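You operate a simulated robot arm through the tools that you are given. There is no shell and no other tool. Be economical: measure what you need, move in short steps, check, and stop when the job is done.

Carry out the task below with a simulated two-armed robot. There is one attempt and no reset: what you move stays moved.

## Task
Move the red case and the silver bangle from the wooden tray to the small chest's top drawer.
Fine: one hand holds the tray steady as each comes out; shut the drawer.
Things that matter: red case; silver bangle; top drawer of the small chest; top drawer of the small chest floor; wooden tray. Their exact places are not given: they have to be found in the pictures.

It is judged by the outcome, as a careful person would: the job done as asked, and still so three seconds after it is handed in. It fails if anything else is knocked over, pushed out of place, dropped, spilled or broken.

## Robot
Two 7-joint arms with two-finger parallel grippers on one trunk, on a base that drives. Base frame: it is fixed to the floor where the robot stands at the start and does not move with it; the origin is under the middle of the robot, x ahead of it, y to its left, z up. Units: mm, degrees, N and s.
The left shoulder is at the start at [70, 163, 945], the right one opposite. With the tool pointing down near the work surface each hand reaches from about 360 to 880 mm from the robot's upright axis, wherever it stands, measured 20 degrees to its own side. Places, roughly: red case [250, 1250, 750]; silver bangle [250, 1500, 750]; top drawer of the small chest [1000, 0, 700]; top drawer of the small chest floor [1000, 100, 600]; wooden tray [250, 1500, 750]. Payload 3.43 kg a hand.
Tool frame (each hand has its own): the origin (TCP) lies between the finger pads and is the grasp point; the fingertips stand 34 mm ahead of it; z points along the fingers, y is the line along which they close. The gripper opens to 128 mm. The fingers are 24 mm wide and 12 mm thick; the gripper's body (48 by 130 mm) begins 96 mm behind the TCP.
Orientation is that of the tool frame in the base frame, as a unit quaternion [w, x, y, z]. With the fingers straight down and closing along the base's y, the tool's x points along the base's -x, its y along +y and its z along -z.

## Interface
- The arms move only by the tool step_arm. It takes "left_series", "right_series" or both (then of equal length, played together; a hand with none holds still); each is a list that holds one entry, the list of rows, each a list of 6 numbers: the shift along the base's x, y, z in mm, then the turn, a rotation vector about the base's x, y, z in degrees. In form: [[[dx, dy, dz, wx, wy, wz], ...]]. A call has 1 to 10 rows; each row is the pose to reach, as a shift and turn from the pose commanded when the call began. "left_hand" and "right_hand" are, for a hand that has rows, the gripper command, from -1 (shut) to 1 (fully open), values between in proportion, set as the call begins (left out, the last holds). A row lasts 0.2 s, in which the tool goes at most 50 mm and 8.6 degrees; a call with a longer step from one row to the next is refused whole, and so is a gripper value outside its range. A pose out of reach is approached as far as the arm can. The call stops where the force on the tool passes 40 N (or 10 N more than at its start, if that is more) or the arm is blocked; 0.2 s more then pass. The fingers move at their own pace (about 153 mm/s each) and stop on an object; they squeeze with about 42 N. The grip force told is the motor's: it shows also when the fingers shut on nothing. Time passes only in rows, and 0.2 s behind the last, so rows that repeat a pose let the fingers close. It gives the time, the measured TCP pose, the force on the tool (base axes), the opening and the grip force at its end, in the units of the frame above (readings bear some noise), with the torque about the TCP (base axes, N m) and any sound that the robot's microphone picked up.
- Cameras (640 x 400 px; columns grow to the right, rows downward): "scene" is now at [141.9, -16.7, 1187.1]; the picture's right is [-0.20, -0.98, 0.00], its down [-0.42, 0.08, -0.90] and it looks along [0.89, -0.18, -0.43] (base axes); focal length 279 px, centre (320, 200). "left" rides on the left gripper at [76, 11, -160] in its tool frame; the picture's right is [-0.15, 0.99, 0.00], its down [-0.88, -0.13, -0.46] and it looks along [-0.45, -0.07, 0.89] (tool axes); focal length 234 px, centre (320, 200). "right" rides on the right gripper at [76, -11, -160] in its tool frame; the picture's right is [0.15, 0.99, 0.00], its down [-0.88, 0.13, -0.46] and it looks along [-0.45, 0.07, 0.89] (tool axes); focal length 234 px, centre (320, 200).
- snapshot(camera): a new picture of that camera. The clock stands still meanwhile.
- move_column(by): slides the trunk up (or, below 0, down) by that many mm; the arms and the scene camera ride with it, the base frame stays. It gives what a move gives, with no picture.
- roll_base(legs): drives the robot by 1 to 6 legs, each [ahead, left, turn to the left] in mm, mm and degrees, along the robot's own axes; the way and the turn of a leg run together, so that a leg with both is an arc; at most 1500 mm and 180 degrees a leg. The arms and the cameras ride along, it lands a little off, and it stops where it bumps. It gives what a move gives.
- turn_head(pan, tilt): turns the head with the scene camera to pan (to the left, within 86 degrees either way) and tilt (down, from -29 to 69), counted from straight ahead of the robot. It gives what a move gives.
- probe_pixels(camera, pixels): for up to 12 pixels [column, row] of the newest picture of that camera ("zoom" is the newest enlarged one), the place [x, y, z] in the base frame of the surface seen there, good to about 2 mm. The clock stands still meanwhile.
- inspect(camera, box): a new picture of the part [left, top, right, bottom] of that camera's present view, enlarged. The clock stands still meanwhile.
- finish_job(): hands the job in; it is judged then, once.

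Work in short steps. Measure before you move; look again where a grasp or a placing could have gone wrong, and mend it. You have 80 turns and 58 pictures in all, those below and enlarged ones among them. Open the grippers and draw the arms clear of the work before you hand the job in, unless the task says otherwise; then end with one line.

The tools are called after "Emit:" as name(argument=value, ...) on one line, values as JSON. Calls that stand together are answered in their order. step_arm: Moves the arms, as the interface text tells. Its arguments: {"type":"object","properties":{"left_series":{"type":"array","items":{"type":"array","items":{"type":"array","items":{"type":"number"}}}},"left_hand":{"type":"number"},"right_series":{"type":"array","items":{"type":"array","items":{"type":"array","items":{"type":"number"}}}},"right_hand":{"type":"number"}},"required":[]} The other tools are called the same way: move_column (by) slides the trunk up or down; roll_base (legs) drives the base; turn_head (pan, tilt) turns the head that bears the scene camera; snapshot (camera) takes a picture; probe_pixels (camera, pixels) gives the place of the surface under pixels of a picture; inspect (camera, box) takes an enlarged picture of a part of a camera's view; finish_job () hands the job in.

At the start:

```text
time_s: 0.0
left_ee_pos: [666.6, 277.0, 917.0]
left_orientation: [0.0, 0.0, 1.0, 0.0]
left_wrist_force: [0.4, 0.4, -0.5]
left_torque: [0.04, -0.01, -0.01]
left_gripper_width: 128.0
left_finger_force: 0.0
right_ee_pos: [609.3, -346.9, 956.4]
right_orientation: [0.0, 0.0, 1.0, 0.0]
right_wrist_force: [0.5, 0.3, -0.7]
right_torque: [0.0, -0.02, -0.02]
right_gripper_width: 128.0
right_finger_force: 0.1
trunk travel left (down, up): [-425.0, 515.0]
robot x, y, heading: [0.0, -1.3, 0.0]
head pan, tilt: [-11.4, 25.2]
```

scene: 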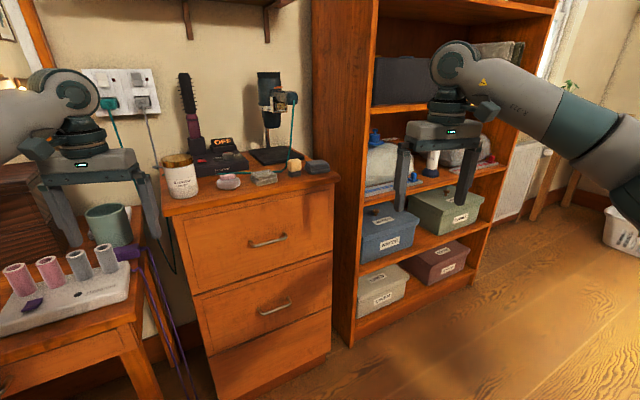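
right: 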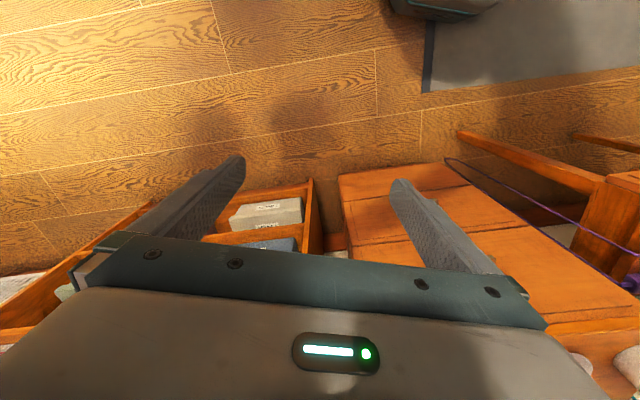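
left: 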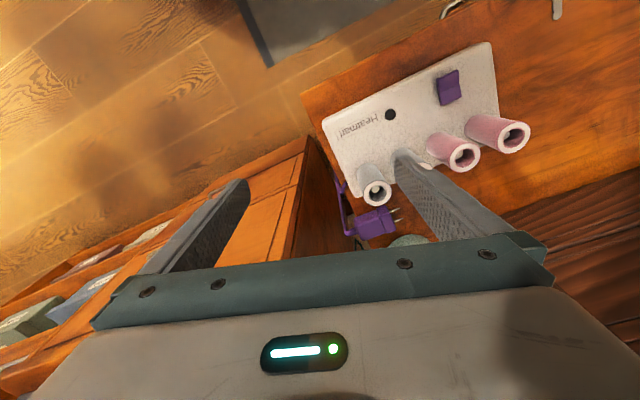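

The scene shows the small chest ahead with its top drawer handle at about (268,240). I measure the drawer first.

Emit:
probe_pixels(camera="scene", pixels=[[250, 244], [268, 241], [286, 236], [176, 220], [333, 185], [196, 292], [332, 257], [165, 185], [200, 250], [310, 250], [274, 306]])

Emit:
turn_head(pan=75, tilt=25)

Emit:
snapshot(camera="scene")

```text
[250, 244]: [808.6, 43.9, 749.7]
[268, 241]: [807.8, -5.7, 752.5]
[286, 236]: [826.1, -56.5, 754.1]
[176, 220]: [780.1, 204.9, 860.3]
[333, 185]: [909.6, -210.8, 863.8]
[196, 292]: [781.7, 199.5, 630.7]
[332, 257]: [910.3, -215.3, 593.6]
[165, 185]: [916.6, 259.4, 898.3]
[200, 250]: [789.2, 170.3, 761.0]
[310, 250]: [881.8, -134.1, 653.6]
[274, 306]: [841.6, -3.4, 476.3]
```

```text
time_s: 1.6
left_ee_pos: [665.4, 276.0, 918.2]
left_orientation: [0.0, 0.0, 1.0, 0.0]
left_wrist_force: [-0.5, -0.2, 0.5]
left_torque: [-0.03, 0.0, 0.0]
left_gripper_width: 128.0
left_finger_force: 0.0
right_ee_pos: [609.9, -346.2, 957.3]
right_orientation: [-0.001, 0.0, 1.0, 0.0]
right_wrist_force: [-0.8, -0.1, 0.5]
right_torque: [0.03, -0.01, -0.01]
right_gripper_width: 128.2
right_finger_force: 0.0
trunk travel left (down, up): [-425.0, 515.0]
robot x, y, heading: [0.5, 0.3, 0.0]
head pan, tilt: [75.0, 25.0]
```

```text
54 pictures are left
```

scene: 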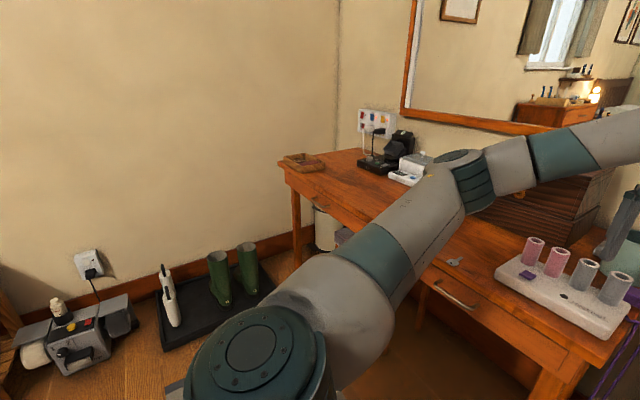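

The tray appears at (305,162) on the far end of the desk. I zoom in and probe.

Emit:
inspect(camera="scene", box=[260, 130, 420, 230])

Emit:
probe_pixels(camera="scene", pixels=[[287, 160], [305, 170], [325, 163], [305, 154], [305, 162], [281, 172], [460, 252], [375, 160], [405, 180], [436, 262], [340, 190]])

```text
4.00 times, centred on (340, 180) of scene
```

zoom: 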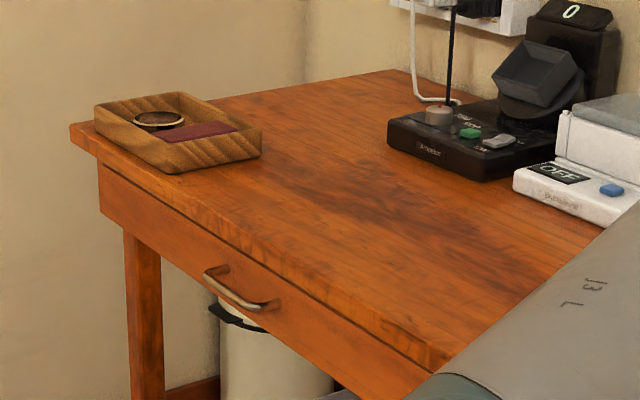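

```text
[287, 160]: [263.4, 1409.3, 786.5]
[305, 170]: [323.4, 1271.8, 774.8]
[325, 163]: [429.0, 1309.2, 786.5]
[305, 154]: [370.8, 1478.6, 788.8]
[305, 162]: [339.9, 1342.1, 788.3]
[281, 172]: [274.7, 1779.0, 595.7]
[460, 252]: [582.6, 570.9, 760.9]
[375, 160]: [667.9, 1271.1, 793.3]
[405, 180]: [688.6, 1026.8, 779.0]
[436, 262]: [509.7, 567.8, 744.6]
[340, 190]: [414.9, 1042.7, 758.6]
```

The tray, bangle and case are visible in the zoom at (180,130), (158,120), (200,132). I measure them and the desk edge.

Emit:
probe_pixels(camera="zoom", pixels=[[96, 108], [168, 145], [262, 133], [177, 94], [138, 118], [182, 120], [158, 126], [185, 135], [225, 127], [72, 140], [300, 290], [430, 362]])

```text
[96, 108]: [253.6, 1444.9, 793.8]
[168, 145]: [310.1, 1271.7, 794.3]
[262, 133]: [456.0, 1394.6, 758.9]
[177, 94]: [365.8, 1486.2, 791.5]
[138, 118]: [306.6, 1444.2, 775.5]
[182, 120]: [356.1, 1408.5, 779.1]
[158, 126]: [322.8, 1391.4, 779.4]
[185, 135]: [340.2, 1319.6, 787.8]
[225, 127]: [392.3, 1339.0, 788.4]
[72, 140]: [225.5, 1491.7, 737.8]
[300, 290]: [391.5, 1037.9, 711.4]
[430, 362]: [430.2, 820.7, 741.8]
```

Furniture lies turned by about 17.4°: chest face at u=805 (depth axis), tray front-left/right corners at (254,1445)/(310,1272). I'll draw the hands back and up a bit, then drive to face the chest squarely.

Emit:
step_arm(left_series=[[[-40, 0, 20, 0, 0, 0], [-80, 0, 40, 0, 0, 0], [-120, 0, 60, 0, 0, 0], [-160, 0, 80, 0, 0, 0], [-200, 0, 100, 0, 0, 0]]], right_series=[[[-30, 0, 10, 0, 0, 0], [-60, 0, 20, 0, 0, 0], [-90, 0, 30, 0, 0, 0], [-120, 0, 40, 0, 0, 0], [-150, 0, 50, 0, 0, 0]]])

Emit:
roll_base(legs=[[40, -30, 17.35]])

Emit:
turn_head(pan=-8, tilt=32)

Emit:
snapshot(camera="scene")

```text
time_s: 2.8
left_ee_pos: [462.3, 275.4, 1017.8]
left_orientation: [0.002, 0.0, 1.0, -0.001]
left_wrist_force: [-0.5, -0.5, 0.0]
left_torque: [0.04, -0.05, 0.0]
left_gripper_width: 127.9
left_finger_force: 0.1
right_ee_pos: [457.7, -346.8, 1007.5]
right_orientation: [0.0, 0.0, 1.0, 0.0]
right_wrist_force: [0.5, -0.5, 0.5]
right_torque: [0.03, -0.04, 0.0]
right_gripper_width: 128.2
right_finger_force: 0.1
trunk travel left (down, up): [-425.0, 515.0]
robot x, y, heading: [-0.4, 0.5, -0.1]
head pan, tilt: [75.0, 25.0]
```

```text
time_s: 4.2
left_ee_pos: [408.9, 376.5, 1017.1]
left_orientation: [0.0, -0.149, 0.989, 0.0]
left_wrist_force: [-0.2, -0.4, 0.6]
left_torque: [0.0, 0.02, 0.04]
left_gripper_width: 127.9
left_finger_force: 0.2
right_ee_pos: [587.1, -217.1, 1007.7]
right_orientation: [0.0, -0.148, 0.989, 0.0]
right_wrist_force: [0.5, 0.3, -0.3]
right_torque: [-0.01, 0.0, 0.0]
right_gripper_width: 127.6
right_finger_force: 0.0
trunk travel left (down, up): [-425.0, 515.0]
robot x, y, heading: [43.0, -23.0, 17.1]
head pan, tilt: [75.0, 25.0]
```

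```text
time_s: 5.7
left_ee_pos: [408.4, 376.2, 1015.7]
left_orientation: [0.0, -0.149, 0.989, 0.001]
left_wrist_force: [-0.9, -0.1, -0.3]
left_torque: [0.01, 0.02, 0.03]
left_gripper_width: 127.9
left_finger_force: 0.0
right_ee_pos: [585.4, -219.7, 1006.8]
right_orientation: [0.001, -0.148, 0.989, 0.0]
right_wrist_force: [0.4, 0.1, 0.6]
right_torque: [-0.02, -0.01, -0.02]
right_gripper_width: 127.8
right_finger_force: 0.1
trunk travel left (down, up): [-425.0, 515.0]
robot x, y, heading: [41.0, -24.8, 17.3]
head pan, tilt: [-8.0, 32.0]
```

```text
52 pictures are left
```

scene: 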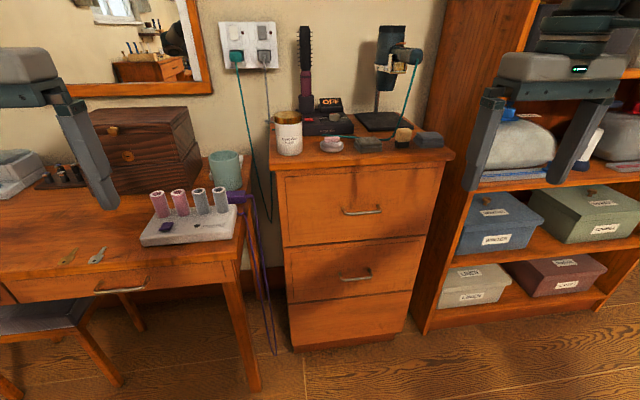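

The chest is now square in view, handle at (362,210). I zoom for the handle.

Emit:
inspect(camera="scene", box=[280, 140, 440, 240])

Emit:
probe_pixels(camera="zoom", pixels=[[268, 284], [330, 288], [400, 280], [255, 278], [25, 150], [605, 120], [40, 405], [560, 370], [330, 230], [330, 330], [300, 95]])

```text
4.00 times, centred on (360, 190) of scene
```

zoom: 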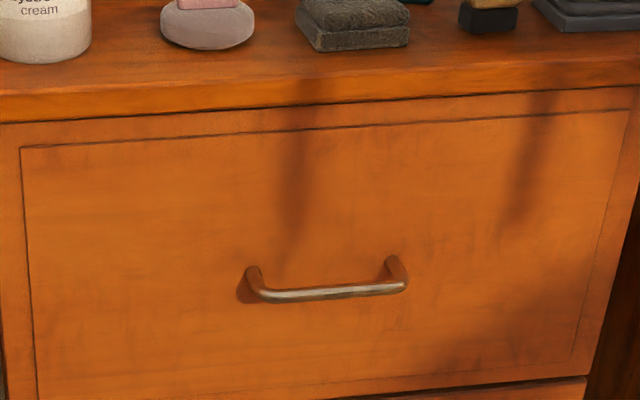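

```text
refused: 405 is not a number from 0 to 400
```

The handle bar is at zoom (330,293). Probing it now.

Emit:
probe_pixels(camera="zoom", pixels=[[268, 295], [330, 292], [400, 287], [255, 272], [25, 150], [630, 100], [40, 390], [560, 370], [330, 230], [330, 330], [300, 110], [330, 297]])

```text
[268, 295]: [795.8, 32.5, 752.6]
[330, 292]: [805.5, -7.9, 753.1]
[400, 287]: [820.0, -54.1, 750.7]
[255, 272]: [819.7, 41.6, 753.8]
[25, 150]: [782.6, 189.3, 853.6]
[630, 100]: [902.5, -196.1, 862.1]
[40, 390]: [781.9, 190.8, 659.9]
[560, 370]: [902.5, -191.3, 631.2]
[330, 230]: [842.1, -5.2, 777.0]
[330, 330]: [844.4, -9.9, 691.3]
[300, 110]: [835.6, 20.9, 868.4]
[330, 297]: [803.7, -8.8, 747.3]
```

Handle centre is about (807,-10,751), face normal at 17.3°. I turn the right tool to point forward with its closing line vertical, in free air.

Emit:
step_arm(right_series=[[[0, 0, 0, 5.784, -3.037, -4.619], [0, 0, 0, 11.568, -6.074, -9.238], [0, 0, 0, 17.352, -9.11, -13.857], [0, 0, 0, 23.136, -12.147, -18.476], [0, 0, 0, 28.92, -15.184, -23.095], [0, 0, 0, 34.704, -18.221, -27.714], [0, 0, 0, 40.488, -21.258, -32.333], [0, 0, 0, 46.272, -24.294, -36.952], [0, 0, 0, 52.056, -27.331, -41.571], [0, 0, 0, 57.84, -30.368, -46.19]]])

Emit:
step_arm(right_series=[[[0, 0, 0, 5.784, -3.037, -4.619], [0, 0, 0, 11.568, -6.074, -9.238], [0, 0, 0, 17.352, -9.11, -13.857], [0, 0, 0, 23.136, -12.147, -18.476], [0, 0, 0, 28.92, -15.184, -23.095], [0, 0, 0, 28.92, -15.184, -23.095]]])

```text
time_s: 7.9
left_ee_pos: [407.5, 377.0, 1015.5]
left_orientation: [0.0, -0.15, 0.989, 0.001]
left_wrist_force: [0.1, 0.4, 0.2]
left_torque: [0.01, -0.02, 0.0]
left_gripper_width: 127.9
left_finger_force: 0.2
right_ee_pos: [586.0, -219.5, 1008.1]
right_orientation: [0.309, 0.253, 0.813, 0.423]
right_wrist_force: [-0.3, -0.1, 1.0]
right_torque: [-0.01, 0.03, -0.02]
right_gripper_width: 127.9
right_finger_force: 0.1
trunk travel left (down, up): [-425.0, 515.0]
robot x, y, heading: [42.6, -19.6, 17.3]
head pan, tilt: [-8.0, 32.0]
```

```text
time_s: 9.3
left_ee_pos: [408.0, 375.7, 1016.7]
left_orientation: [0.0, -0.148, 0.989, -0.001]
left_wrist_force: [-0.3, -0.9, -0.4]
left_torque: [0.03, 0.02, -0.01]
left_gripper_width: 128.1
left_finger_force: 0.1
right_ee_pos: [683.1, -262.5, 1050.9]
right_orientation: [0.417, 0.42, 0.569, 0.571]
right_wrist_force: [-0.5, 0.0, 0.3]
right_torque: [-0.03, 0.0, -0.01]
right_gripper_width: 128.4
right_finger_force: 0.1
right hand out of reach, approached as far as the arm can: row 1, 2, 3, 4, 5, 6
trunk travel left (down, up): [-425.0, 515.0]
robot x, y, heading: [43.7, -24.0, 17.2]
head pan, tilt: [-8.0, 32.0]
```

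The orientation is right (tool z along (0.95,0.30,0)); position was limited. I move to a stand-off in front of the handle.

Emit:
step_arm(right_series=[[[18, 23, -32, 0, 0, 0], [36, 46, -64, 0, 0, 0], [54, 69, -96, 0, 0, 0], [72, 92, -128, 0, 0, 0], [90, 115, -160, 0, 0, 0], [108, 138, -192, 0, 0, 0], [126, 161, -224, 0, 0, 0], [147, 186, -257, 0, 0, 0], [147, 186, -257, 0, 0, 0]]], right_hand=0.0)

Emit:
snapshot(camera="right")

Emit:
snapshot(camera="scene")

```text
time_s: 11.3
left_ee_pos: [405.2, 377.2, 1017.0]
left_orientation: [0.001, -0.149, 0.989, -0.001]
left_wrist_force: [-0.3, 0.1, 0.6]
left_torque: [-0.03, 0.0, 0.04]
left_gripper_width: 127.9
left_finger_force: 0.0
right_ee_pos: [831.4, -82.4, 794.6]
right_orientation: [0.425, 0.417, 0.569, 0.568]
right_wrist_force: [-32.4, 2.3, -0.7]
right_torque: [0.35, 1.35, 0.68]
right_gripper_width: 64.7
right_finger_force: 0.2
trunk travel left (down, up): [-425.0, 515.0]
robot x, y, heading: [43.7, -25.1, 17.0]
head pan, tilt: [-8.0, 32.0]
```

```text
50 pictures are left
```

right: 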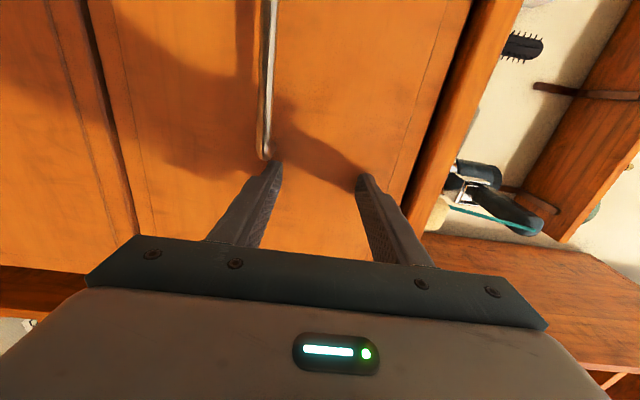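

```text
49 pictures are left
```

scene: 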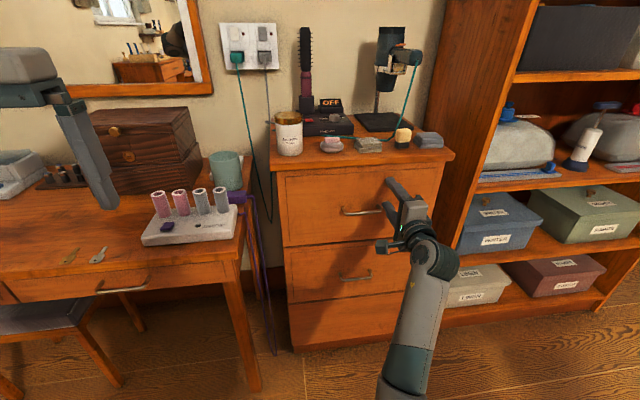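

The clipped pose was the new reference, so the fingertips touched the drawer face lightly at (831,-82,795). I back off to the stand-off point and check.

Emit:
step_arm(right_series=[[[-30, -9, 0, 0, 0, 0], [-60, -18, 0, 0, 0, 0], [-86, -27, 0, 0, 0, 0], [-90, 0, -15, 0, 0, 0], [-95, 25, -30, 0, 0, 0], [-98, 49, -45, 0, 0, 0], [-98, 49, -45, 0, 0, 0]]])

Emit:
snapshot(camera="right")

```text
time_s: 12.5
left_ee_pos: [408.8, 376.6, 1016.4]
left_orientation: [0.0, -0.149, 0.989, 0.0]
left_wrist_force: [-1.3, -0.1, -0.5]
left_torque: [-0.01, -0.05, -0.01]
left_gripper_width: 128.0
left_finger_force: 0.1
right_ee_pos: [756.2, -120.3, 778.7]
right_orientation: [0.489, 0.375, 0.591, 0.521]
right_wrist_force: [-0.9, 0.8, -0.3]
right_torque: [-0.03, 0.02, -0.01]
right_gripper_width: 64.1
right_finger_force: 0.1
trunk travel left (down, up): [-425.0, 515.0]
robot x, y, heading: [48.1, -26.1, 17.1]
head pan, tilt: [-8.0, 32.0]
stopped in row 5 (right hand): the arm was blocked; the commanded pose is now the measured one
```

```text
48 pictures are left
```

right: 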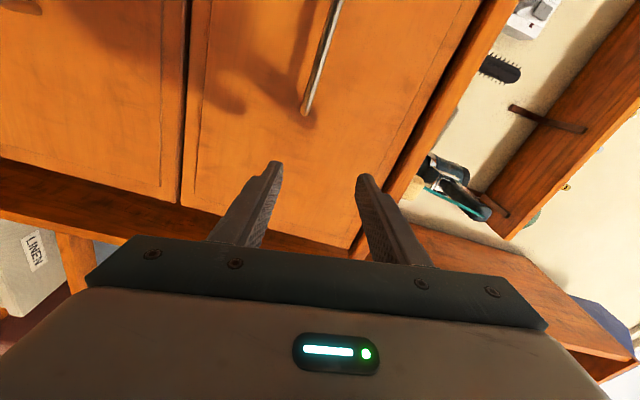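

The arm was blocked (joint limit) when the hand came nearer; it worked well at the farther reach. I'll shift the base back and left, restore the extended arm pose, and let base and trunk do the approach.

Emit:
roll_base(legs=[[-80, 76, 0]])

Emit:
step_arm(right_series=[[[25, 12, 5, 3.4, 1.4, 1.0], [50, 25, 10, 6.8, 2.8, 2.0], [76, 37, 16, 10.3, 4.2, 3.1], [76, 37, 16, 10.3, 4.2, 3.1]]])

Emit:
move_column(by=-45)

Emit:
snapshot(camera="right")

```text
time_s: 13.7
left_ee_pos: [309.4, 424.7, 1017.2]
left_orientation: [0.0, -0.148, 0.989, 0.0]
left_wrist_force: [-0.2, 1.1, -0.7]
left_torque: [0.01, -0.02, 0.02]
left_gripper_width: 128.2
left_finger_force: 0.0
right_ee_pos: [656.9, -70.9, 778.3]
right_orientation: [0.49, 0.372, 0.591, 0.522]
right_wrist_force: [-0.4, -0.2, 0.3]
right_torque: [-0.02, 0.02, -0.02]
right_gripper_width: 63.9
right_finger_force: 0.1
trunk travel left (down, up): [-425.0, 515.0]
robot x, y, heading: [-58.9, 23.5, 17.3]
head pan, tilt: [-8.0, 32.0]
```

```text
time_s: 14.7
left_ee_pos: [310.4, 425.3, 1015.3]
left_orientation: [0.0, -0.149, 0.989, 0.0]
left_wrist_force: [-0.7, -1.3, 0.4]
left_torque: [-0.03, -0.03, 0.0]
left_gripper_width: 127.9
left_finger_force: 0.2
right_ee_pos: [735.2, -33.8, 795.5]
right_orientation: [0.415, 0.421, 0.568, 0.572]
right_wrist_force: [-0.3, 0.1, -0.4]
right_torque: [0.02, -0.02, -0.01]
right_gripper_width: 64.1
right_finger_force: 0.1
trunk travel left (down, up): [-425.0, 515.0]
robot x, y, heading: [-51.0, 23.0, 16.8]
head pan, tilt: [-8.0, 32.0]
```

```text
time_s: 15.6
left_ee_pos: [310.2, 425.4, 970.4]
left_orientation: [-0.001, -0.148, 0.989, -0.001]
left_wrist_force: [0.4, -0.7, -0.2]
left_torque: [-0.01, -0.03, -0.02]
left_gripper_width: 128.1
left_finger_force: 0.0
right_ee_pos: [735.0, -35.1, 751.1]
right_orientation: [0.416, 0.419, 0.57, 0.571]
right_wrist_force: [-0.4, -0.2, 0.7]
right_torque: [-0.04, -0.01, 0.03]
right_gripper_width: 63.8
right_finger_force: 0.0
trunk travel left (down, up): [-380.0, 560.0]
robot x, y, heading: [-51.6, 23.6, 17.0]
head pan, tilt: [-8.0, 32.0]
```

```text
47 pictures are left
```

right: 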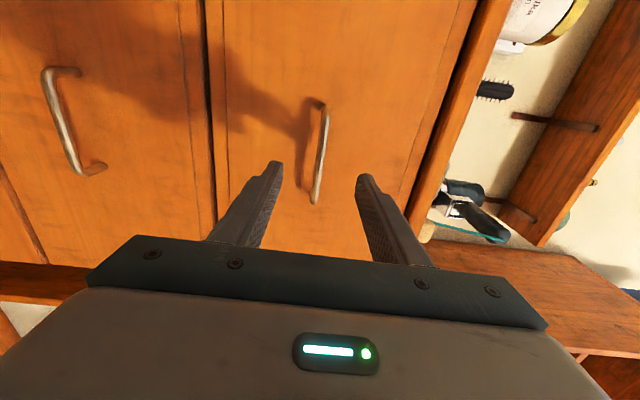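

The handle (318,150) lies between the finger lines, and TCP is at depth 691, height 751. I roll 70 mm ahead and shut the hand on the bar.

Emit:
roll_base(legs=[[70, 0, 0]])

Emit:
step_arm(right_series=[[[0, 0, 0, 0, 0, 0], [0, 0, 0, 0, 0, 0], [0, 0, 0, 0, 0, 0]]], right_hand=-1)

Emit:
snapshot(camera="right")

```text
time_s: 16.6
left_ee_pos: [377.2, 445.6, 970.3]
left_orientation: [0.0, -0.148, 0.989, -0.001]
left_wrist_force: [-0.4, -0.2, -0.1]
left_torque: [-0.03, 0.02, -0.01]
left_gripper_width: 127.8
left_finger_force: 0.1
right_ee_pos: [801.5, -16.3, 748.5]
right_orientation: [0.416, 0.42, 0.57, 0.571]
right_wrist_force: [0.4, -0.1, -1.0]
right_torque: [0.01, -0.03, -0.01]
right_gripper_width: 64.0
right_finger_force: 0.1
trunk travel left (down, up): [-380.0, 560.0]
robot x, y, heading: [11.3, 46.3, 17.4]
head pan, tilt: [-8.0, 32.0]
```

```text
time_s: 17.4
left_ee_pos: [376.0, 445.1, 970.8]
left_orientation: [0.0, -0.149, 0.989, 0.001]
left_wrist_force: [0.3, 0.0, -0.5]
left_torque: [-0.02, 0.03, -0.01]
left_gripper_width: 128.1
left_finger_force: 0.1
right_ee_pos: [799.5, -16.0, 748.8]
right_orientation: [0.418, 0.42, 0.569, 0.571]
right_wrist_force: [-4.2, -0.8, -2.1]
right_torque: [-0.44, -0.16, -0.08]
right_gripper_width: 9.6
right_finger_force: 43.6
trunk travel left (down, up): [-380.0, 560.0]
robot x, y, heading: [14.2, 43.1, 17.6]
head pan, tilt: [-8.0, 32.0]
```

```text
46 pictures are left
```

right: 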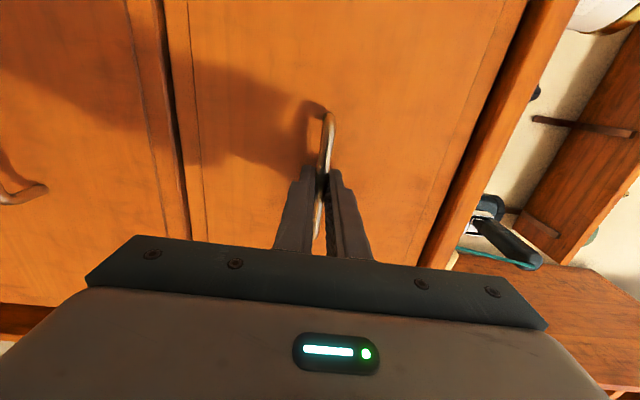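

The bar is gripped (9.6 mm wide, 43.6 N). I roll back to draw the drawer open.

Emit:
roll_base(legs=[[-230, 0, 0]])

Emit:
snapshot(camera="scene")

```text
time_s: 19.1
left_ee_pos: [155.5, 376.4, 970.3]
left_orientation: [0.0, -0.149, 0.989, 0.001]
left_wrist_force: [0.2, -0.4, 0.2]
left_torque: [0.01, -0.06, 0.02]
left_gripper_width: 128.0
left_finger_force: 0.0
right_ee_pos: [581.8, -82.2, 749.4]
right_orientation: [0.416, 0.42, 0.569, 0.571]
right_wrist_force: [3.2, -10.4, -1.2]
right_torque: [-0.5, -0.12, -0.28]
right_gripper_width: 9.6
right_finger_force: 43.0
trunk travel left (down, up): [-380.0, 560.0]
robot x, y, heading: [-206.0, -23.2, 17.1]
head pan, tilt: [-8.0, 32.0]
```

```text
45 pictures are left
```

scene: 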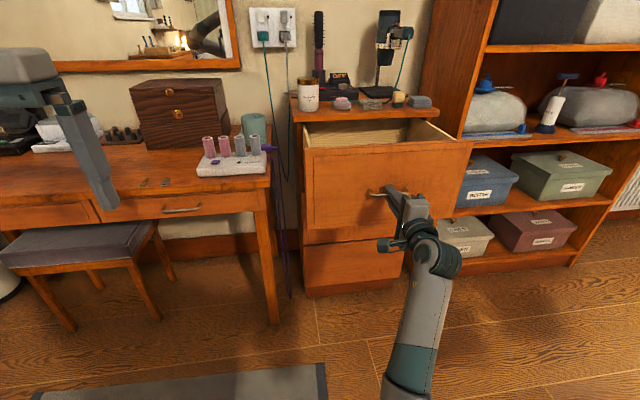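

The drawer is open about 230 mm. I release the handle, roll back clear, and measure the stool (75,250) and floor mat obstacles.

Emit:
probe_pixels(camera="scene", pixels=[[10, 265], [145, 245], [75, 228], [70, 325], [165, 290], [185, 385], [320, 370], [305, 150], [472, 145], [320, 228], [385, 128], [5, 290]])

Emit:
step_arm(right_series=[[[0, 0, 0, 0, 0, 0], [0, 0, 0, 0, 0, 0]]], right_hand=0.0)

Emit:
roll_base(legs=[[-150, 0, 0]])

Emit:
turn_head(pan=45, tilt=35)

Emit:
snapshot(camera="scene")

```text
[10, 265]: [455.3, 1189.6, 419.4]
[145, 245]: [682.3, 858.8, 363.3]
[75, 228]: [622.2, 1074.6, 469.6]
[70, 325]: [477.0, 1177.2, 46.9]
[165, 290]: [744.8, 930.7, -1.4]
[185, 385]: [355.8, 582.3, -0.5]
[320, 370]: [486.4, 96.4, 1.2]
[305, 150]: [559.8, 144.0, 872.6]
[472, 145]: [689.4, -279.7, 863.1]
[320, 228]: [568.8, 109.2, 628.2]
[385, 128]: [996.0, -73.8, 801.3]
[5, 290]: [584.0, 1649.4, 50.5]
```

```text
time_s: 19.7
left_ee_pos: [156.1, 377.0, 971.9]
left_orientation: [0.0, -0.15, 0.989, 0.001]
left_wrist_force: [-0.1, 0.0, 0.8]
left_torque: [-0.03, -0.02, -0.03]
left_gripper_width: 127.9
left_finger_force: 0.1
right_ee_pos: [582.7, -82.3, 750.3]
right_orientation: [0.417, 0.42, 0.569, 0.57]
right_wrist_force: [-0.3, -0.6, -0.1]
right_torque: [0.02, 0.02, 0.02]
right_gripper_width: 64.1
right_finger_force: 0.0
trunk travel left (down, up): [-380.0, 560.0]
robot x, y, heading: [-206.0, -24.1, 17.3]
head pan, tilt: [-8.0, 32.0]
```

```text
time_s: 21.1
left_ee_pos: [11.3, 335.0, 970.8]
left_orientation: [0.001, -0.149, 0.989, 0.0]
left_wrist_force: [-1.1, 0.1, -0.6]
left_torque: [0.01, -0.05, 0.04]
left_gripper_width: 127.9
left_finger_force: 0.0
right_ee_pos: [439.1, -127.3, 750.7]
right_orientation: [0.416, 0.42, 0.569, 0.571]
right_wrist_force: [-0.4, 0.2, 0.4]
right_torque: [-0.02, 0.02, 0.01]
right_gripper_width: 63.9
right_finger_force: 0.0
trunk travel left (down, up): [-380.0, 560.0]
robot x, y, heading: [-351.4, -67.2, 17.0]
head pan, tilt: [-8.0, 32.0]
```

```text
time_s: 22.3
left_ee_pos: [13.0, 334.1, 970.9]
left_orientation: [-0.001, -0.15, 0.989, 0.001]
left_wrist_force: [0.4, 0.6, 1.4]
left_torque: [-0.01, 0.03, -0.01]
left_gripper_width: 128.2
left_finger_force: 0.2
right_ee_pos: [438.0, -127.4, 750.0]
right_orientation: [0.416, 0.42, 0.569, 0.571]
right_wrist_force: [-0.4, 0.3, -0.5]
right_torque: [0.01, 0.01, -0.01]
right_gripper_width: 63.9
right_finger_force: 0.2
trunk travel left (down, up): [-380.0, 560.0]
robot x, y, heading: [-353.2, -67.2, 17.1]
head pan, tilt: [45.0, 35.0]
```

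```text
44 pictures are left
```

scene: 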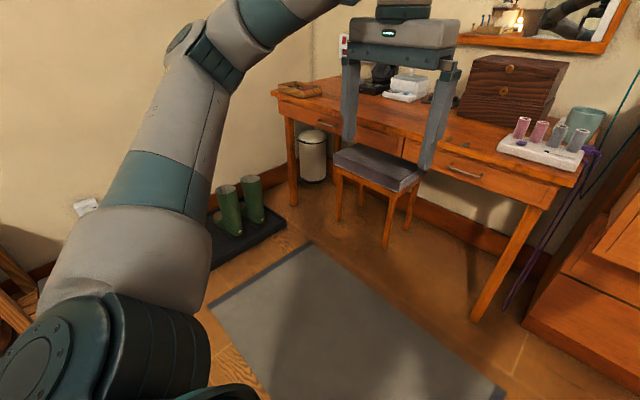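

The stool is under the desk, the rug is flat. I probe boots' mat, bin and the rug extent to choose a stand near the tray.

Emit:
probe_pixels(camera="scene", pixels=[[228, 210], [255, 200], [225, 262], [286, 228], [262, 240], [312, 165], [295, 200], [355, 165], [310, 242], [85, 205], [385, 245], [10, 300]])

```text
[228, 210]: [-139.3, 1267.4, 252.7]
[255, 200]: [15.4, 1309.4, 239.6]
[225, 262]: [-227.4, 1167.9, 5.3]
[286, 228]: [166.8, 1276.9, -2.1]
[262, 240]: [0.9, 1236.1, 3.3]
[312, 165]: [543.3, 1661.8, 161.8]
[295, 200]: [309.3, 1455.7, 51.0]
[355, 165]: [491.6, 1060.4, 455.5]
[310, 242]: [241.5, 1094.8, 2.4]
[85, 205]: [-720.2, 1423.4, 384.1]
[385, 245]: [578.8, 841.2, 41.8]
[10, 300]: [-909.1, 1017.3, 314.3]
```

Boots' mat occupies t≥1170, so I must stand to its right and face the tray obliquely. First I bring the right hand back to tool-down and raise the trunk again.

Emit:
step_arm(right_series=[[[0, 0, 15, -5.784, 3.037, 4.619], [0, 0, 30, -11.568, 6.074, 9.238], [0, 0, 45, -17.352, 9.11, 13.857], [0, 0, 60, -23.136, 12.147, 18.476], [0, 0, 75, -28.92, 15.184, 23.095], [0, 0, 90, -34.704, 18.221, 27.714], [0, 0, 105, -40.488, 21.258, 32.333], [0, 0, 120, -46.272, 24.294, 36.952], [0, 0, 135, -52.056, 27.331, 41.571], [0, 0, 150, -57.84, 30.368, 46.19]]], right_hand=0)

Emit:
step_arm(right_series=[[[-30, -15, 20, -5.784, 3.037, 4.619], [-60, -30, 40, -11.568, 6.074, 9.238], [-90, -45, 60, -17.352, 9.11, 13.857], [-120, -60, 80, -23.136, 12.147, 18.476], [-150, -75, 100, -28.92, 15.184, 23.095], [-180, -90, 100, -28.92, 15.184, 23.095], [-210, -100, 100, -28.92, 15.184, 23.095], [-240, -110, 100, -28.92, 15.184, 23.095]]])

Emit:
move_column(by=85)

```text
time_s: 24.5
left_ee_pos: [12.3, 334.1, 970.1]
left_orientation: [0.0, -0.15, 0.989, 0.001]
left_wrist_force: [-0.2, 0.7, -0.4]
left_torque: [0.02, -0.05, -0.04]
left_gripper_width: 128.0
left_finger_force: 0.0
right_ee_pos: [440.4, -126.8, 900.4]
right_orientation: [0.163, 0.056, 0.959, 0.224]
right_wrist_force: [0.2, -0.4, -0.4]
right_torque: [-0.01, 0.0, 0.06]
right_gripper_width: 63.6
right_finger_force: 0.1
trunk travel left (down, up): [-380.0, 560.0]
robot x, y, heading: [-354.0, -66.5, 16.9]
head pan, tilt: [45.0, 35.0]
```

```text
time_s: 26.3
left_ee_pos: [12.8, 333.0, 971.5]
left_orientation: [0.0, -0.149, 0.989, 0.0]
left_wrist_force: [0.4, -0.2, -0.3]
left_torque: [-0.01, -0.01, -0.03]
left_gripper_width: 128.2
left_finger_force: 0.0
right_ee_pos: [196.4, -237.5, 999.0]
right_orientation: [-0.002, -0.148, 0.989, -0.001]
right_wrist_force: [-0.1, -0.2, 0.2]
right_torque: [0.04, 0.0, 0.01]
right_gripper_width: 64.1
right_finger_force: 0.2
trunk travel left (down, up): [-380.0, 560.0]
robot x, y, heading: [-350.2, -67.5, 17.2]
head pan, tilt: [45.0, 35.0]
```

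```text
time_s: 27.5
left_ee_pos: [13.8, 332.7, 1054.1]
left_orientation: [-0.001, -0.15, 0.989, -0.001]
left_wrist_force: [0.6, -0.5, -0.5]
left_torque: [0.01, 0.01, 0.0]
left_gripper_width: 128.1
left_finger_force: 0.1
right_ee_pos: [197.6, -236.3, 1085.0]
right_orientation: [-0.002, -0.148, 0.989, 0.0]
right_wrist_force: [-0.7, -0.5, 0.8]
right_torque: [0.01, 0.0, 0.02]
right_gripper_width: 63.8
right_finger_force: 0.1
trunk travel left (down, up): [-465.0, 475.0]
robot x, y, heading: [-352.4, -67.7, 17.1]
head pan, tilt: [45.0, 35.0]
```

I drive to the stand beside the mat and turn toward the tray, then look.

Emit:
roll_base(legs=[[636, 790, 0], [0, 0, 39]])

Emit:
turn_head(pan=0, tilt=40)

Emit:
snapshot(camera="scene")

```text
time_s: 34.6
left_ee_pos: [55.6, 1412.3, 1055.1]
left_orientation: [0.0, -0.47, 0.882, 0.0]
left_wrist_force: [-0.1, 0.5, 0.3]
left_torque: [0.0, -0.01, 0.01]
left_gripper_width: 127.9
left_finger_force: 0.2
right_ee_pos: [558.6, 1088.3, 1084.7]
right_orientation: [-0.002, -0.469, 0.883, -0.002]
right_wrist_force: [0.0, -0.2, -0.2]
right_torque: [-0.01, -0.07, 0.01]
right_gripper_width: 64.0
right_finger_force: 0.0
trunk travel left (down, up): [-465.0, 475.0]
robot x, y, heading: [26.9, 872.8, 56.3]
head pan, tilt: [45.0, 35.0]
```

```text
time_s: 35.7
left_ee_pos: [56.3, 1413.6, 1055.7]
left_orientation: [0.0, -0.47, 0.883, 0.0]
left_wrist_force: [-0.6, -0.5, 0.2]
left_torque: [0.02, -0.05, -0.01]
left_gripper_width: 128.0
left_finger_force: 0.0
right_ee_pos: [558.2, 1087.0, 1084.5]
right_orientation: [-0.001, -0.469, 0.883, -0.001]
right_wrist_force: [-0.9, -0.1, -0.1]
right_torque: [-0.02, -0.01, 0.0]
right_gripper_width: 64.2
right_finger_force: 0.1
trunk travel left (down, up): [-465.0, 475.0]
robot x, y, heading: [22.8, 871.2, 56.1]
head pan, tilt: [0.0, 40.0]
```

```text
43 pictures are left
```

scene: 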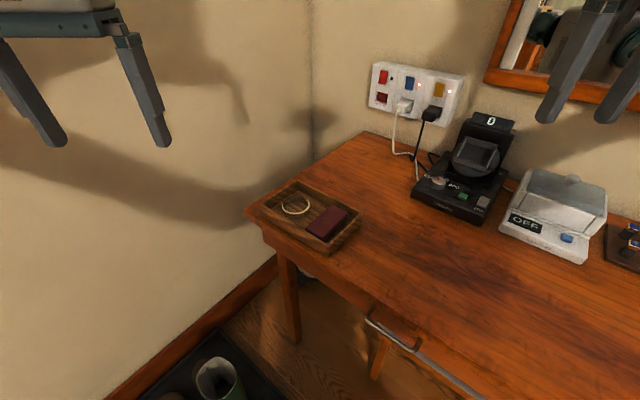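

Good view; tray at (305,215). I zoom in and measure tray, bangle and case.

Emit:
inspect(camera="scene", box=[240, 170, 368, 250])

```text
5.00 times, centred on (304, 210) of scene
```

zoom: 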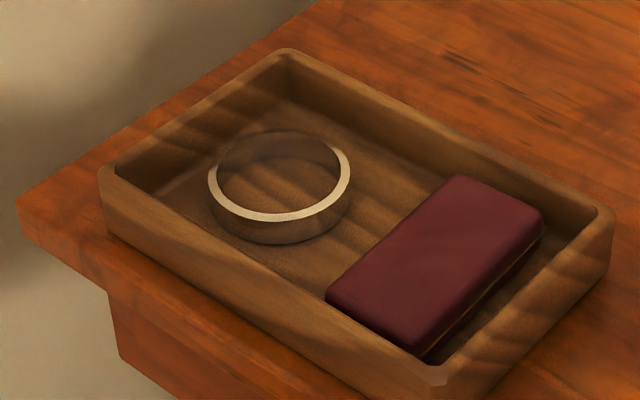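

Emit:
probe_pixels(camera="zoom", pixels=[[103, 172], [432, 370], [605, 210], [287, 54], [215, 178], [345, 175], [275, 215], [465, 182], [537, 218], [425, 345], [335, 292], [285, 180]])

Emit:
probe_pixels(camera="zoom", pixels=[[270, 133], [430, 265], [250, 270], [235, 260], [550, 280], [200, 110], [190, 100], [155, 140], [440, 130], [560, 230], [20, 215], [110, 290]])

```text
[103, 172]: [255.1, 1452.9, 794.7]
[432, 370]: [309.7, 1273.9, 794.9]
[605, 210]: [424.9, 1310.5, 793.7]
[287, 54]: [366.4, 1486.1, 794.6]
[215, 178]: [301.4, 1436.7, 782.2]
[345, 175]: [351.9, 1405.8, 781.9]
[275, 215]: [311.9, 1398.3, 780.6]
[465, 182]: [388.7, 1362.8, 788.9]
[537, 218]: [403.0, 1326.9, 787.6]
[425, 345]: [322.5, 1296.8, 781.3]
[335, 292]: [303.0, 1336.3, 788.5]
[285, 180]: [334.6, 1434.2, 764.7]
```

```text
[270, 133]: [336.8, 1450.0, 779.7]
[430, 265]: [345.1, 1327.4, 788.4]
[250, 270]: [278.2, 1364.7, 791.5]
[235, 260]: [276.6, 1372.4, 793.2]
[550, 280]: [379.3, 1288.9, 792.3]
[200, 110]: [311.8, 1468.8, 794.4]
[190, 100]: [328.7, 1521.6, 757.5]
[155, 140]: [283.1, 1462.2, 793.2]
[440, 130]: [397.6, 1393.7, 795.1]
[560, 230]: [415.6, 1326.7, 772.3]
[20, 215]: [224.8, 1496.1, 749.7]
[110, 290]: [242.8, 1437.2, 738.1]
```

Tray rim z≈795, floor z≈764. Case centre ≈(353,1331), 90×39 mm, long axis along depth; bangle centre ≈(325,1423), Ø59. I bring the right hand above the case turned to 17.3° to see the finger gaps.

Emit:
step_arm(right_series=[[[-25.6, 30.5, -18.8, 0, 0, -4.85], [-51.2, 61, -37.5, 0, 0, -9.7], [-76.8, 91.5, -56, 0, 0, -14.55], [-102.5, 122, -75, 0, 0, -19.4], [-128, 152.5, -94, 0, 0, -24.25], [-154, 183, -112, 0, 0, -29.1], [-179.5, 213.5, -131, 0, 0, -33.95], [-205, 244, -150, 0, 0, -38.8], [-205, 244, -150, 0, 0, -38.8]]], right_hand=0.1)

Emit:
snapshot(camera="right")

```text
time_s: 37.7
left_ee_pos: [56.3, 1412.7, 1055.9]
left_orientation: [-0.001, -0.471, 0.882, 0.001]
left_wrist_force: [0.5, -0.3, 0.4]
left_torque: [0.0, 0.0, 0.01]
left_gripper_width: 127.9
left_finger_force: 0.1
right_ee_pos: [354.1, 1332.0, 934.2]
right_orientation: [-0.001, -0.149, 0.989, 0.0]
right_wrist_force: [0.2, 0.1, 0.4]
right_torque: [0.0, 0.01, -0.03]
right_gripper_width: 70.4
right_finger_force: 0.1
trunk travel left (down, up): [-465.0, 475.0]
robot x, y, heading: [28.3, 876.0, 55.9]
head pan, tilt: [0.0, 40.0]
```

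```text
41 pictures are left
```

right: 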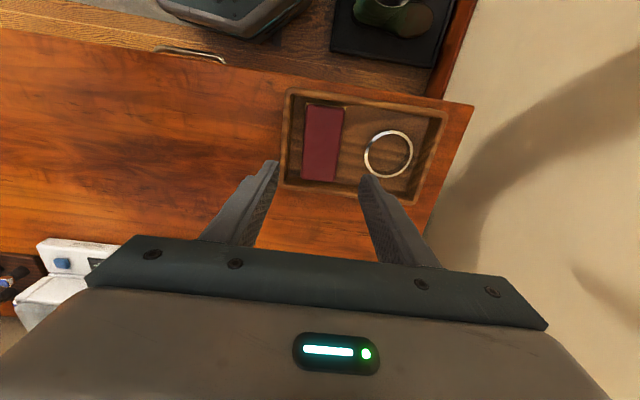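

I zoom in on the tray from this camera to measure the gap at the case's right side.

Emit:
inspect(camera="right", box=[270, 80, 462, 200])

Emit:
probe_pixels(camera="zoom", pixels=[[60, 180], [80, 180], [95, 180], [110, 180], [122, 180], [170, 180], [225, 180], [238, 180], [250, 180], [180, 75], [180, 95], [180, 335]])

```text
3.33 times, centred on (366, 140) of right
```

zoom: 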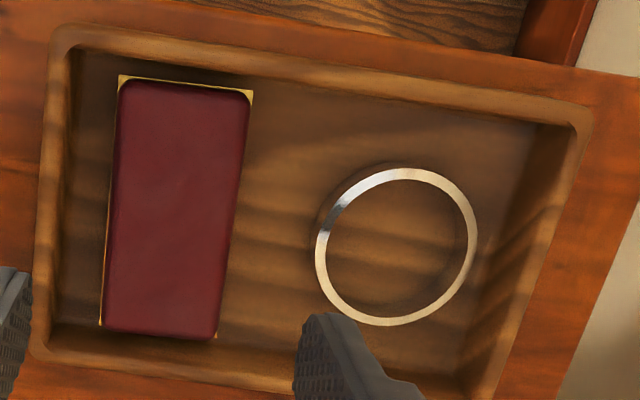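

```text
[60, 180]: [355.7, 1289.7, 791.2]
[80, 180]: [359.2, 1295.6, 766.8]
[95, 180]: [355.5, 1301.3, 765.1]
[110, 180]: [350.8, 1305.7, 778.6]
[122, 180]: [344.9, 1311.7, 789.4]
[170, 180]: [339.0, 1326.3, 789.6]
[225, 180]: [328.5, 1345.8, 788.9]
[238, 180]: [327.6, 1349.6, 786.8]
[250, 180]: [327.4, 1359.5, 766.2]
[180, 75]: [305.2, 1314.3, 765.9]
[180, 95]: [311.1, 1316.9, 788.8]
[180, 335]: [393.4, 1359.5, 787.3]
```

Measured gap between case's right side and tray wall is only ~13 mm at the floor, so I'll hold the tray with the left hand and nudge the case left first. Left hand now turns and comes over the front wall near the left corner.

Emit:
step_arm(left_series=[[[20, 4, -15, 0, 0, 7.31], [40, 8, -30, 0, 0, 14.63], [60, 12, -45, 0, 0, 21.94], [80, 16, -60, 0, 0, 29.26], [100, 20, -75, 0, 0, 36.57], [120, 24, -90, 0, 0, 43.9], [140, 28, -105, 0, 0, 51.2]]], left_hand=-0.65)

Emit:
step_arm(left_series=[[[20, 0, -20, -6.4, -2, 0], [40, -5, -40, -12.8, -4, 0], [66, -9, -80, -19.1, -5.95, 0], [66, -9, -80, -19.1, -5.95, 0]]])

Emit:
snapshot(camera="left")

Emit:
snapshot(camera="scene")

```text
time_s: 39.3
left_ee_pos: [195.5, 1442.1, 951.5]
left_orientation: [0.001, 0.806, -0.592, -0.001]
left_wrist_force: [-0.1, 0.9, -1.6]
left_torque: [0.02, -0.03, 0.02]
left_gripper_width: 22.3
left_finger_force: 0.1
right_ee_pos: [354.1, 1333.4, 933.2]
right_orientation: [-0.002, -0.15, 0.989, -0.002]
right_wrist_force: [0.2, 0.1, 0.8]
right_torque: [-0.03, 0.01, 0.02]
right_gripper_width: 70.4
right_finger_force: 0.0
trunk travel left (down, up): [-465.0, 475.0]
robot x, y, heading: [22.9, 879.0, 55.8]
head pan, tilt: [0.0, 40.0]
```

```text
time_s: 40.3
left_ee_pos: [260.9, 1431.3, 870.7]
left_orientation: [0.104, 0.793, -0.584, 0.14]
left_wrist_force: [-0.8, -0.1, 0.9]
left_torque: [0.03, -0.06, 0.03]
left_gripper_width: 22.2
left_finger_force: 0.0
right_ee_pos: [352.9, 1331.5, 934.7]
right_orientation: [-0.001, -0.15, 0.989, 0.0]
right_wrist_force: [-0.5, -0.9, 0.1]
right_torque: [0.03, -0.04, -0.05]
right_gripper_width: 70.3
right_finger_force: 0.1
trunk travel left (down, up): [-465.0, 475.0]
robot x, y, heading: [23.8, 874.7, 55.9]
head pan, tilt: [0.0, 40.0]
```

```text
39 pictures are left
```

left: 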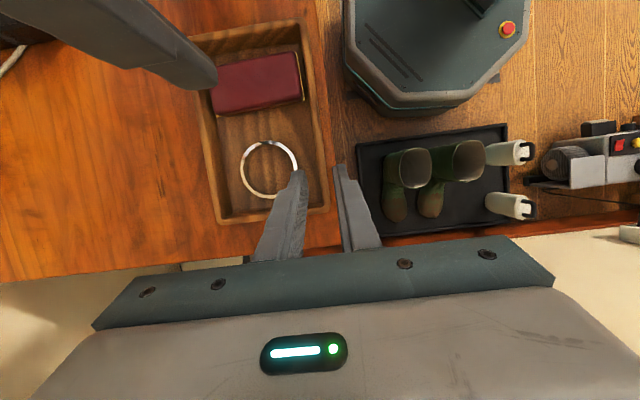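

```text
38 pictures are left
```

scene: 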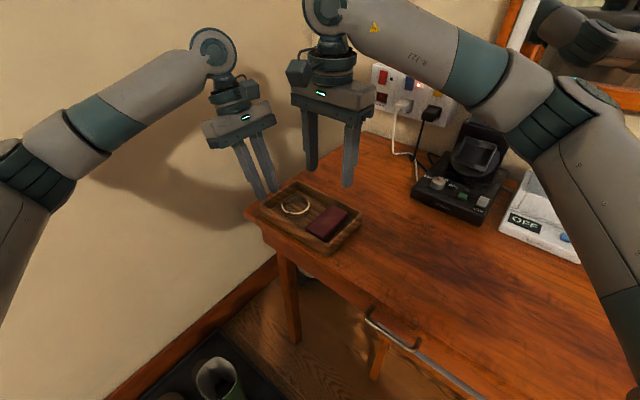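

Left fingers straddle the front wall (wall at ~(322,180), fingers at (297,175) and (345,170)). I lower 62 mm and close on the wall.

Emit:
step_arm(left_series=[[[2, 1, -20, 0, 0, 0], [3, 1, -40, 0, 0, 0], [3, 1, -54, 0, 0, 0], [3, 1, -62, 0, 0, 0], [3, 1, -62, 0, 0, 0]]])

Emit:
step_arm(left_series=[[[0, 0, 0, 0, 0, 0], [0, 0, 0, 0, 0, 0]]], left_hand=-1)

Emit:
inspect(camera="right", box=[250, 80, 442, 200])

```text
time_s: 41.5
left_ee_pos: [264.5, 1433.2, 810.0]
left_orientation: [0.102, 0.793, -0.583, 0.14]
left_wrist_force: [-2.0, 2.4, 8.2]
left_torque: [-0.04, -0.16, 0.02]
left_gripper_width: 22.3
left_finger_force: 0.0
right_ee_pos: [352.7, 1333.1, 934.1]
right_orientation: [-0.001, -0.149, 0.989, 0.0]
right_wrist_force: [0.2, -0.1, 0.0]
right_torque: [-0.02, 0.02, -0.03]
right_gripper_width: 70.3
right_finger_force: 0.0
trunk travel left (down, up): [-465.0, 475.0]
robot x, y, heading: [26.2, 874.4, 56.2]
head pan, tilt: [0.0, 40.0]
```

```text
time_s: 42.1
left_ee_pos: [265.0, 1432.9, 810.0]
left_orientation: [0.102, 0.793, -0.584, 0.14]
left_wrist_force: [-0.9, -0.6, 5.5]
left_torque: [-0.05, -0.02, -0.1]
left_gripper_width: 7.3
left_finger_force: 41.0
right_ee_pos: [353.1, 1331.2, 934.3]
right_orientation: [-0.002, -0.15, 0.989, 0.0]
right_wrist_force: [0.3, 0.2, 0.8]
right_torque: [0.01, -0.03, -0.05]
right_gripper_width: 70.2
right_finger_force: 0.0
trunk travel left (down, up): [-465.0, 475.0]
robot x, y, heading: [27.0, 873.6, 56.2]
head pan, tilt: [0.0, 40.0]
```

```text
3.33 times, centred on (346, 140) of right
```

zoom: 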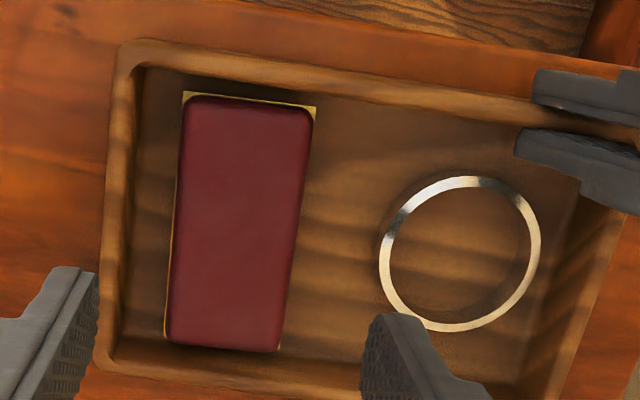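

Left hand holds the wall (7.3 mm, 41 N). I probe the gap across at finer steps.

Emit:
probe_pixels(camera="zoom", pixels=[[105, 220], [115, 220], [122, 220], [128, 220], [134, 220], [140, 220], [148, 220], [158, 220], [166, 220], [171, 220], [176, 220], [184, 220]])

Emit:
probe_pixels(camera="zoom", pixels=[[280, 250], [290, 250], [296, 250], [302, 250], [310, 250], [250, 100], [230, 345], [230, 353], [250, 85], [160, 330], [168, 336]])

```text
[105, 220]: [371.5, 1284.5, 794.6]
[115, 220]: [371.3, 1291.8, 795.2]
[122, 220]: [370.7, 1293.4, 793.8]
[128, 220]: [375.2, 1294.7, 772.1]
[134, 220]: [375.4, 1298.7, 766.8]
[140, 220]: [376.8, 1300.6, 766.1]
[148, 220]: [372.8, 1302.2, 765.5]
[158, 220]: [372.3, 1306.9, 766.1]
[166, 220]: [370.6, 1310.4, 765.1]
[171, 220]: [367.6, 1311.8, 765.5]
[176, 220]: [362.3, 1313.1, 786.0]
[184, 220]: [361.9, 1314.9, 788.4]
```

```text
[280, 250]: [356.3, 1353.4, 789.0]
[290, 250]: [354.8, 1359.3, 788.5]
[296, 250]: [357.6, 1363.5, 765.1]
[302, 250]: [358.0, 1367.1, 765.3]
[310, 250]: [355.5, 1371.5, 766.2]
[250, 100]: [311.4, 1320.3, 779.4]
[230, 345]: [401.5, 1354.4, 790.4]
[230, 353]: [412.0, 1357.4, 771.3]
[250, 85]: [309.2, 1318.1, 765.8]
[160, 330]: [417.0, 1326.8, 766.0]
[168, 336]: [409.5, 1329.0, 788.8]
```

The gap is ~17 mm here (wall t≈1125.5, case 1144–1193), enough for the 12 mm finger. I align with a 58 mm opening and descend to just above the rim to check.

Emit:
step_arm(right_series=[[[2, 3.5, -30, 0, 0, 0], [2, 3.5, -60, 0, 0, 0], [2, 3.5, -84, 0, 0, 0], [2, 3.5, -84, 0, 0, 0]]], right_hand=-0.094)

Emit:
inspect(camera="right", box=[224, 60, 416, 180])

```text
time_s: 43.1
left_ee_pos: [264.7, 1432.1, 809.5]
left_orientation: [0.103, 0.793, -0.584, 0.139]
left_wrist_force: [-2.8, -2.0, 3.7]
left_torque: [-0.05, 0.01, -0.14]
left_gripper_width: 7.6
left_finger_force: 42.0
right_ee_pos: [354.6, 1335.8, 850.8]
right_orientation: [0.0, -0.149, 0.989, 0.0]
right_wrist_force: [0.7, 0.2, -0.3]
right_torque: [0.0, 0.0, -0.01]
right_gripper_width: 58.2
right_finger_force: 0.1
trunk travel left (down, up): [-465.0, 475.0]
robot x, y, heading: [27.3, 872.7, 56.3]
head pan, tilt: [0.0, 40.0]
```

```text
3.33 times, centred on (320, 120) of right
```

zoom: 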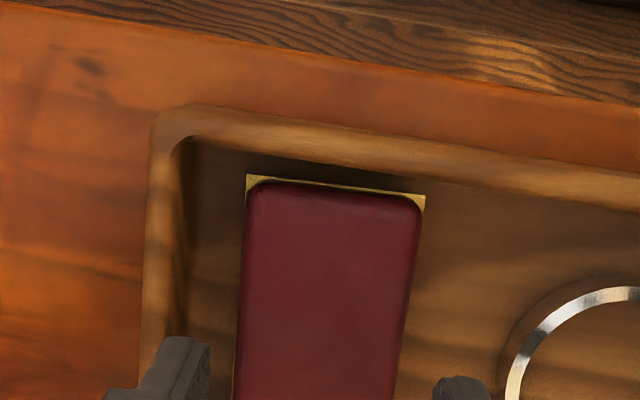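

Projecting finger faces to tray level: right finger clears case by ~3 mm and wall by ~3 mm; left only ~1 mm, so I widen to 64 and shift 3 mm left, then descend.

Emit:
step_arm(right_series=[[[-0.9, 2.9, -10, 0, 0, 0], [-0.9, 2.9, -20, 0, 0, 0], [-0.9, 2.9, -30, 0, 0, 0], [-0.9, 2.9, -40, 0, 0, 0], [-0.9, 2.9, -47, 0, 0, 0], [-0.9, 2.9, -47, 0, 0, 0]]], right_hand=0.0)

Emit:
snapshot(camera="right")

```text
time_s: 44.5
left_ee_pos: [264.0, 1431.3, 809.8]
left_orientation: [0.102, 0.793, -0.584, 0.139]
left_wrist_force: [-0.6, -1.7, 0.9]
left_torque: [-0.04, 0.01, -0.17]
left_gripper_width: 7.8
left_finger_force: 41.4
right_ee_pos: [355.9, 1336.9, 804.3]
right_orientation: [-0.001, -0.15, 0.989, 0.001]
right_wrist_force: [0.7, 1.1, -0.2]
right_torque: [-0.01, 0.0, -0.01]
right_gripper_width: 63.8
right_finger_force: 0.1
trunk travel left (down, up): [-465.0, 475.0]
robot x, y, heading: [26.9, 875.7, 56.3]
head pan, tilt: [0.0, 40.0]
```

```text
35 pictures are left
```

right: 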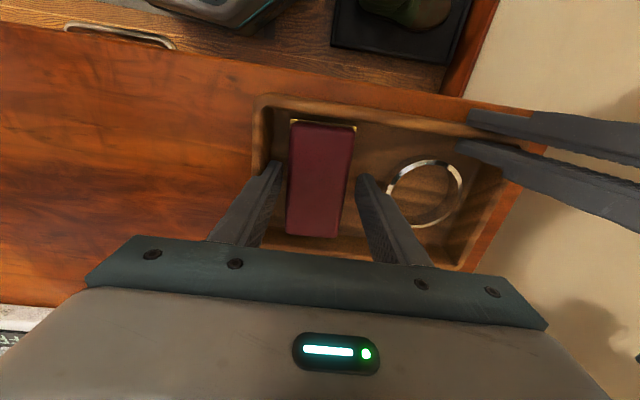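

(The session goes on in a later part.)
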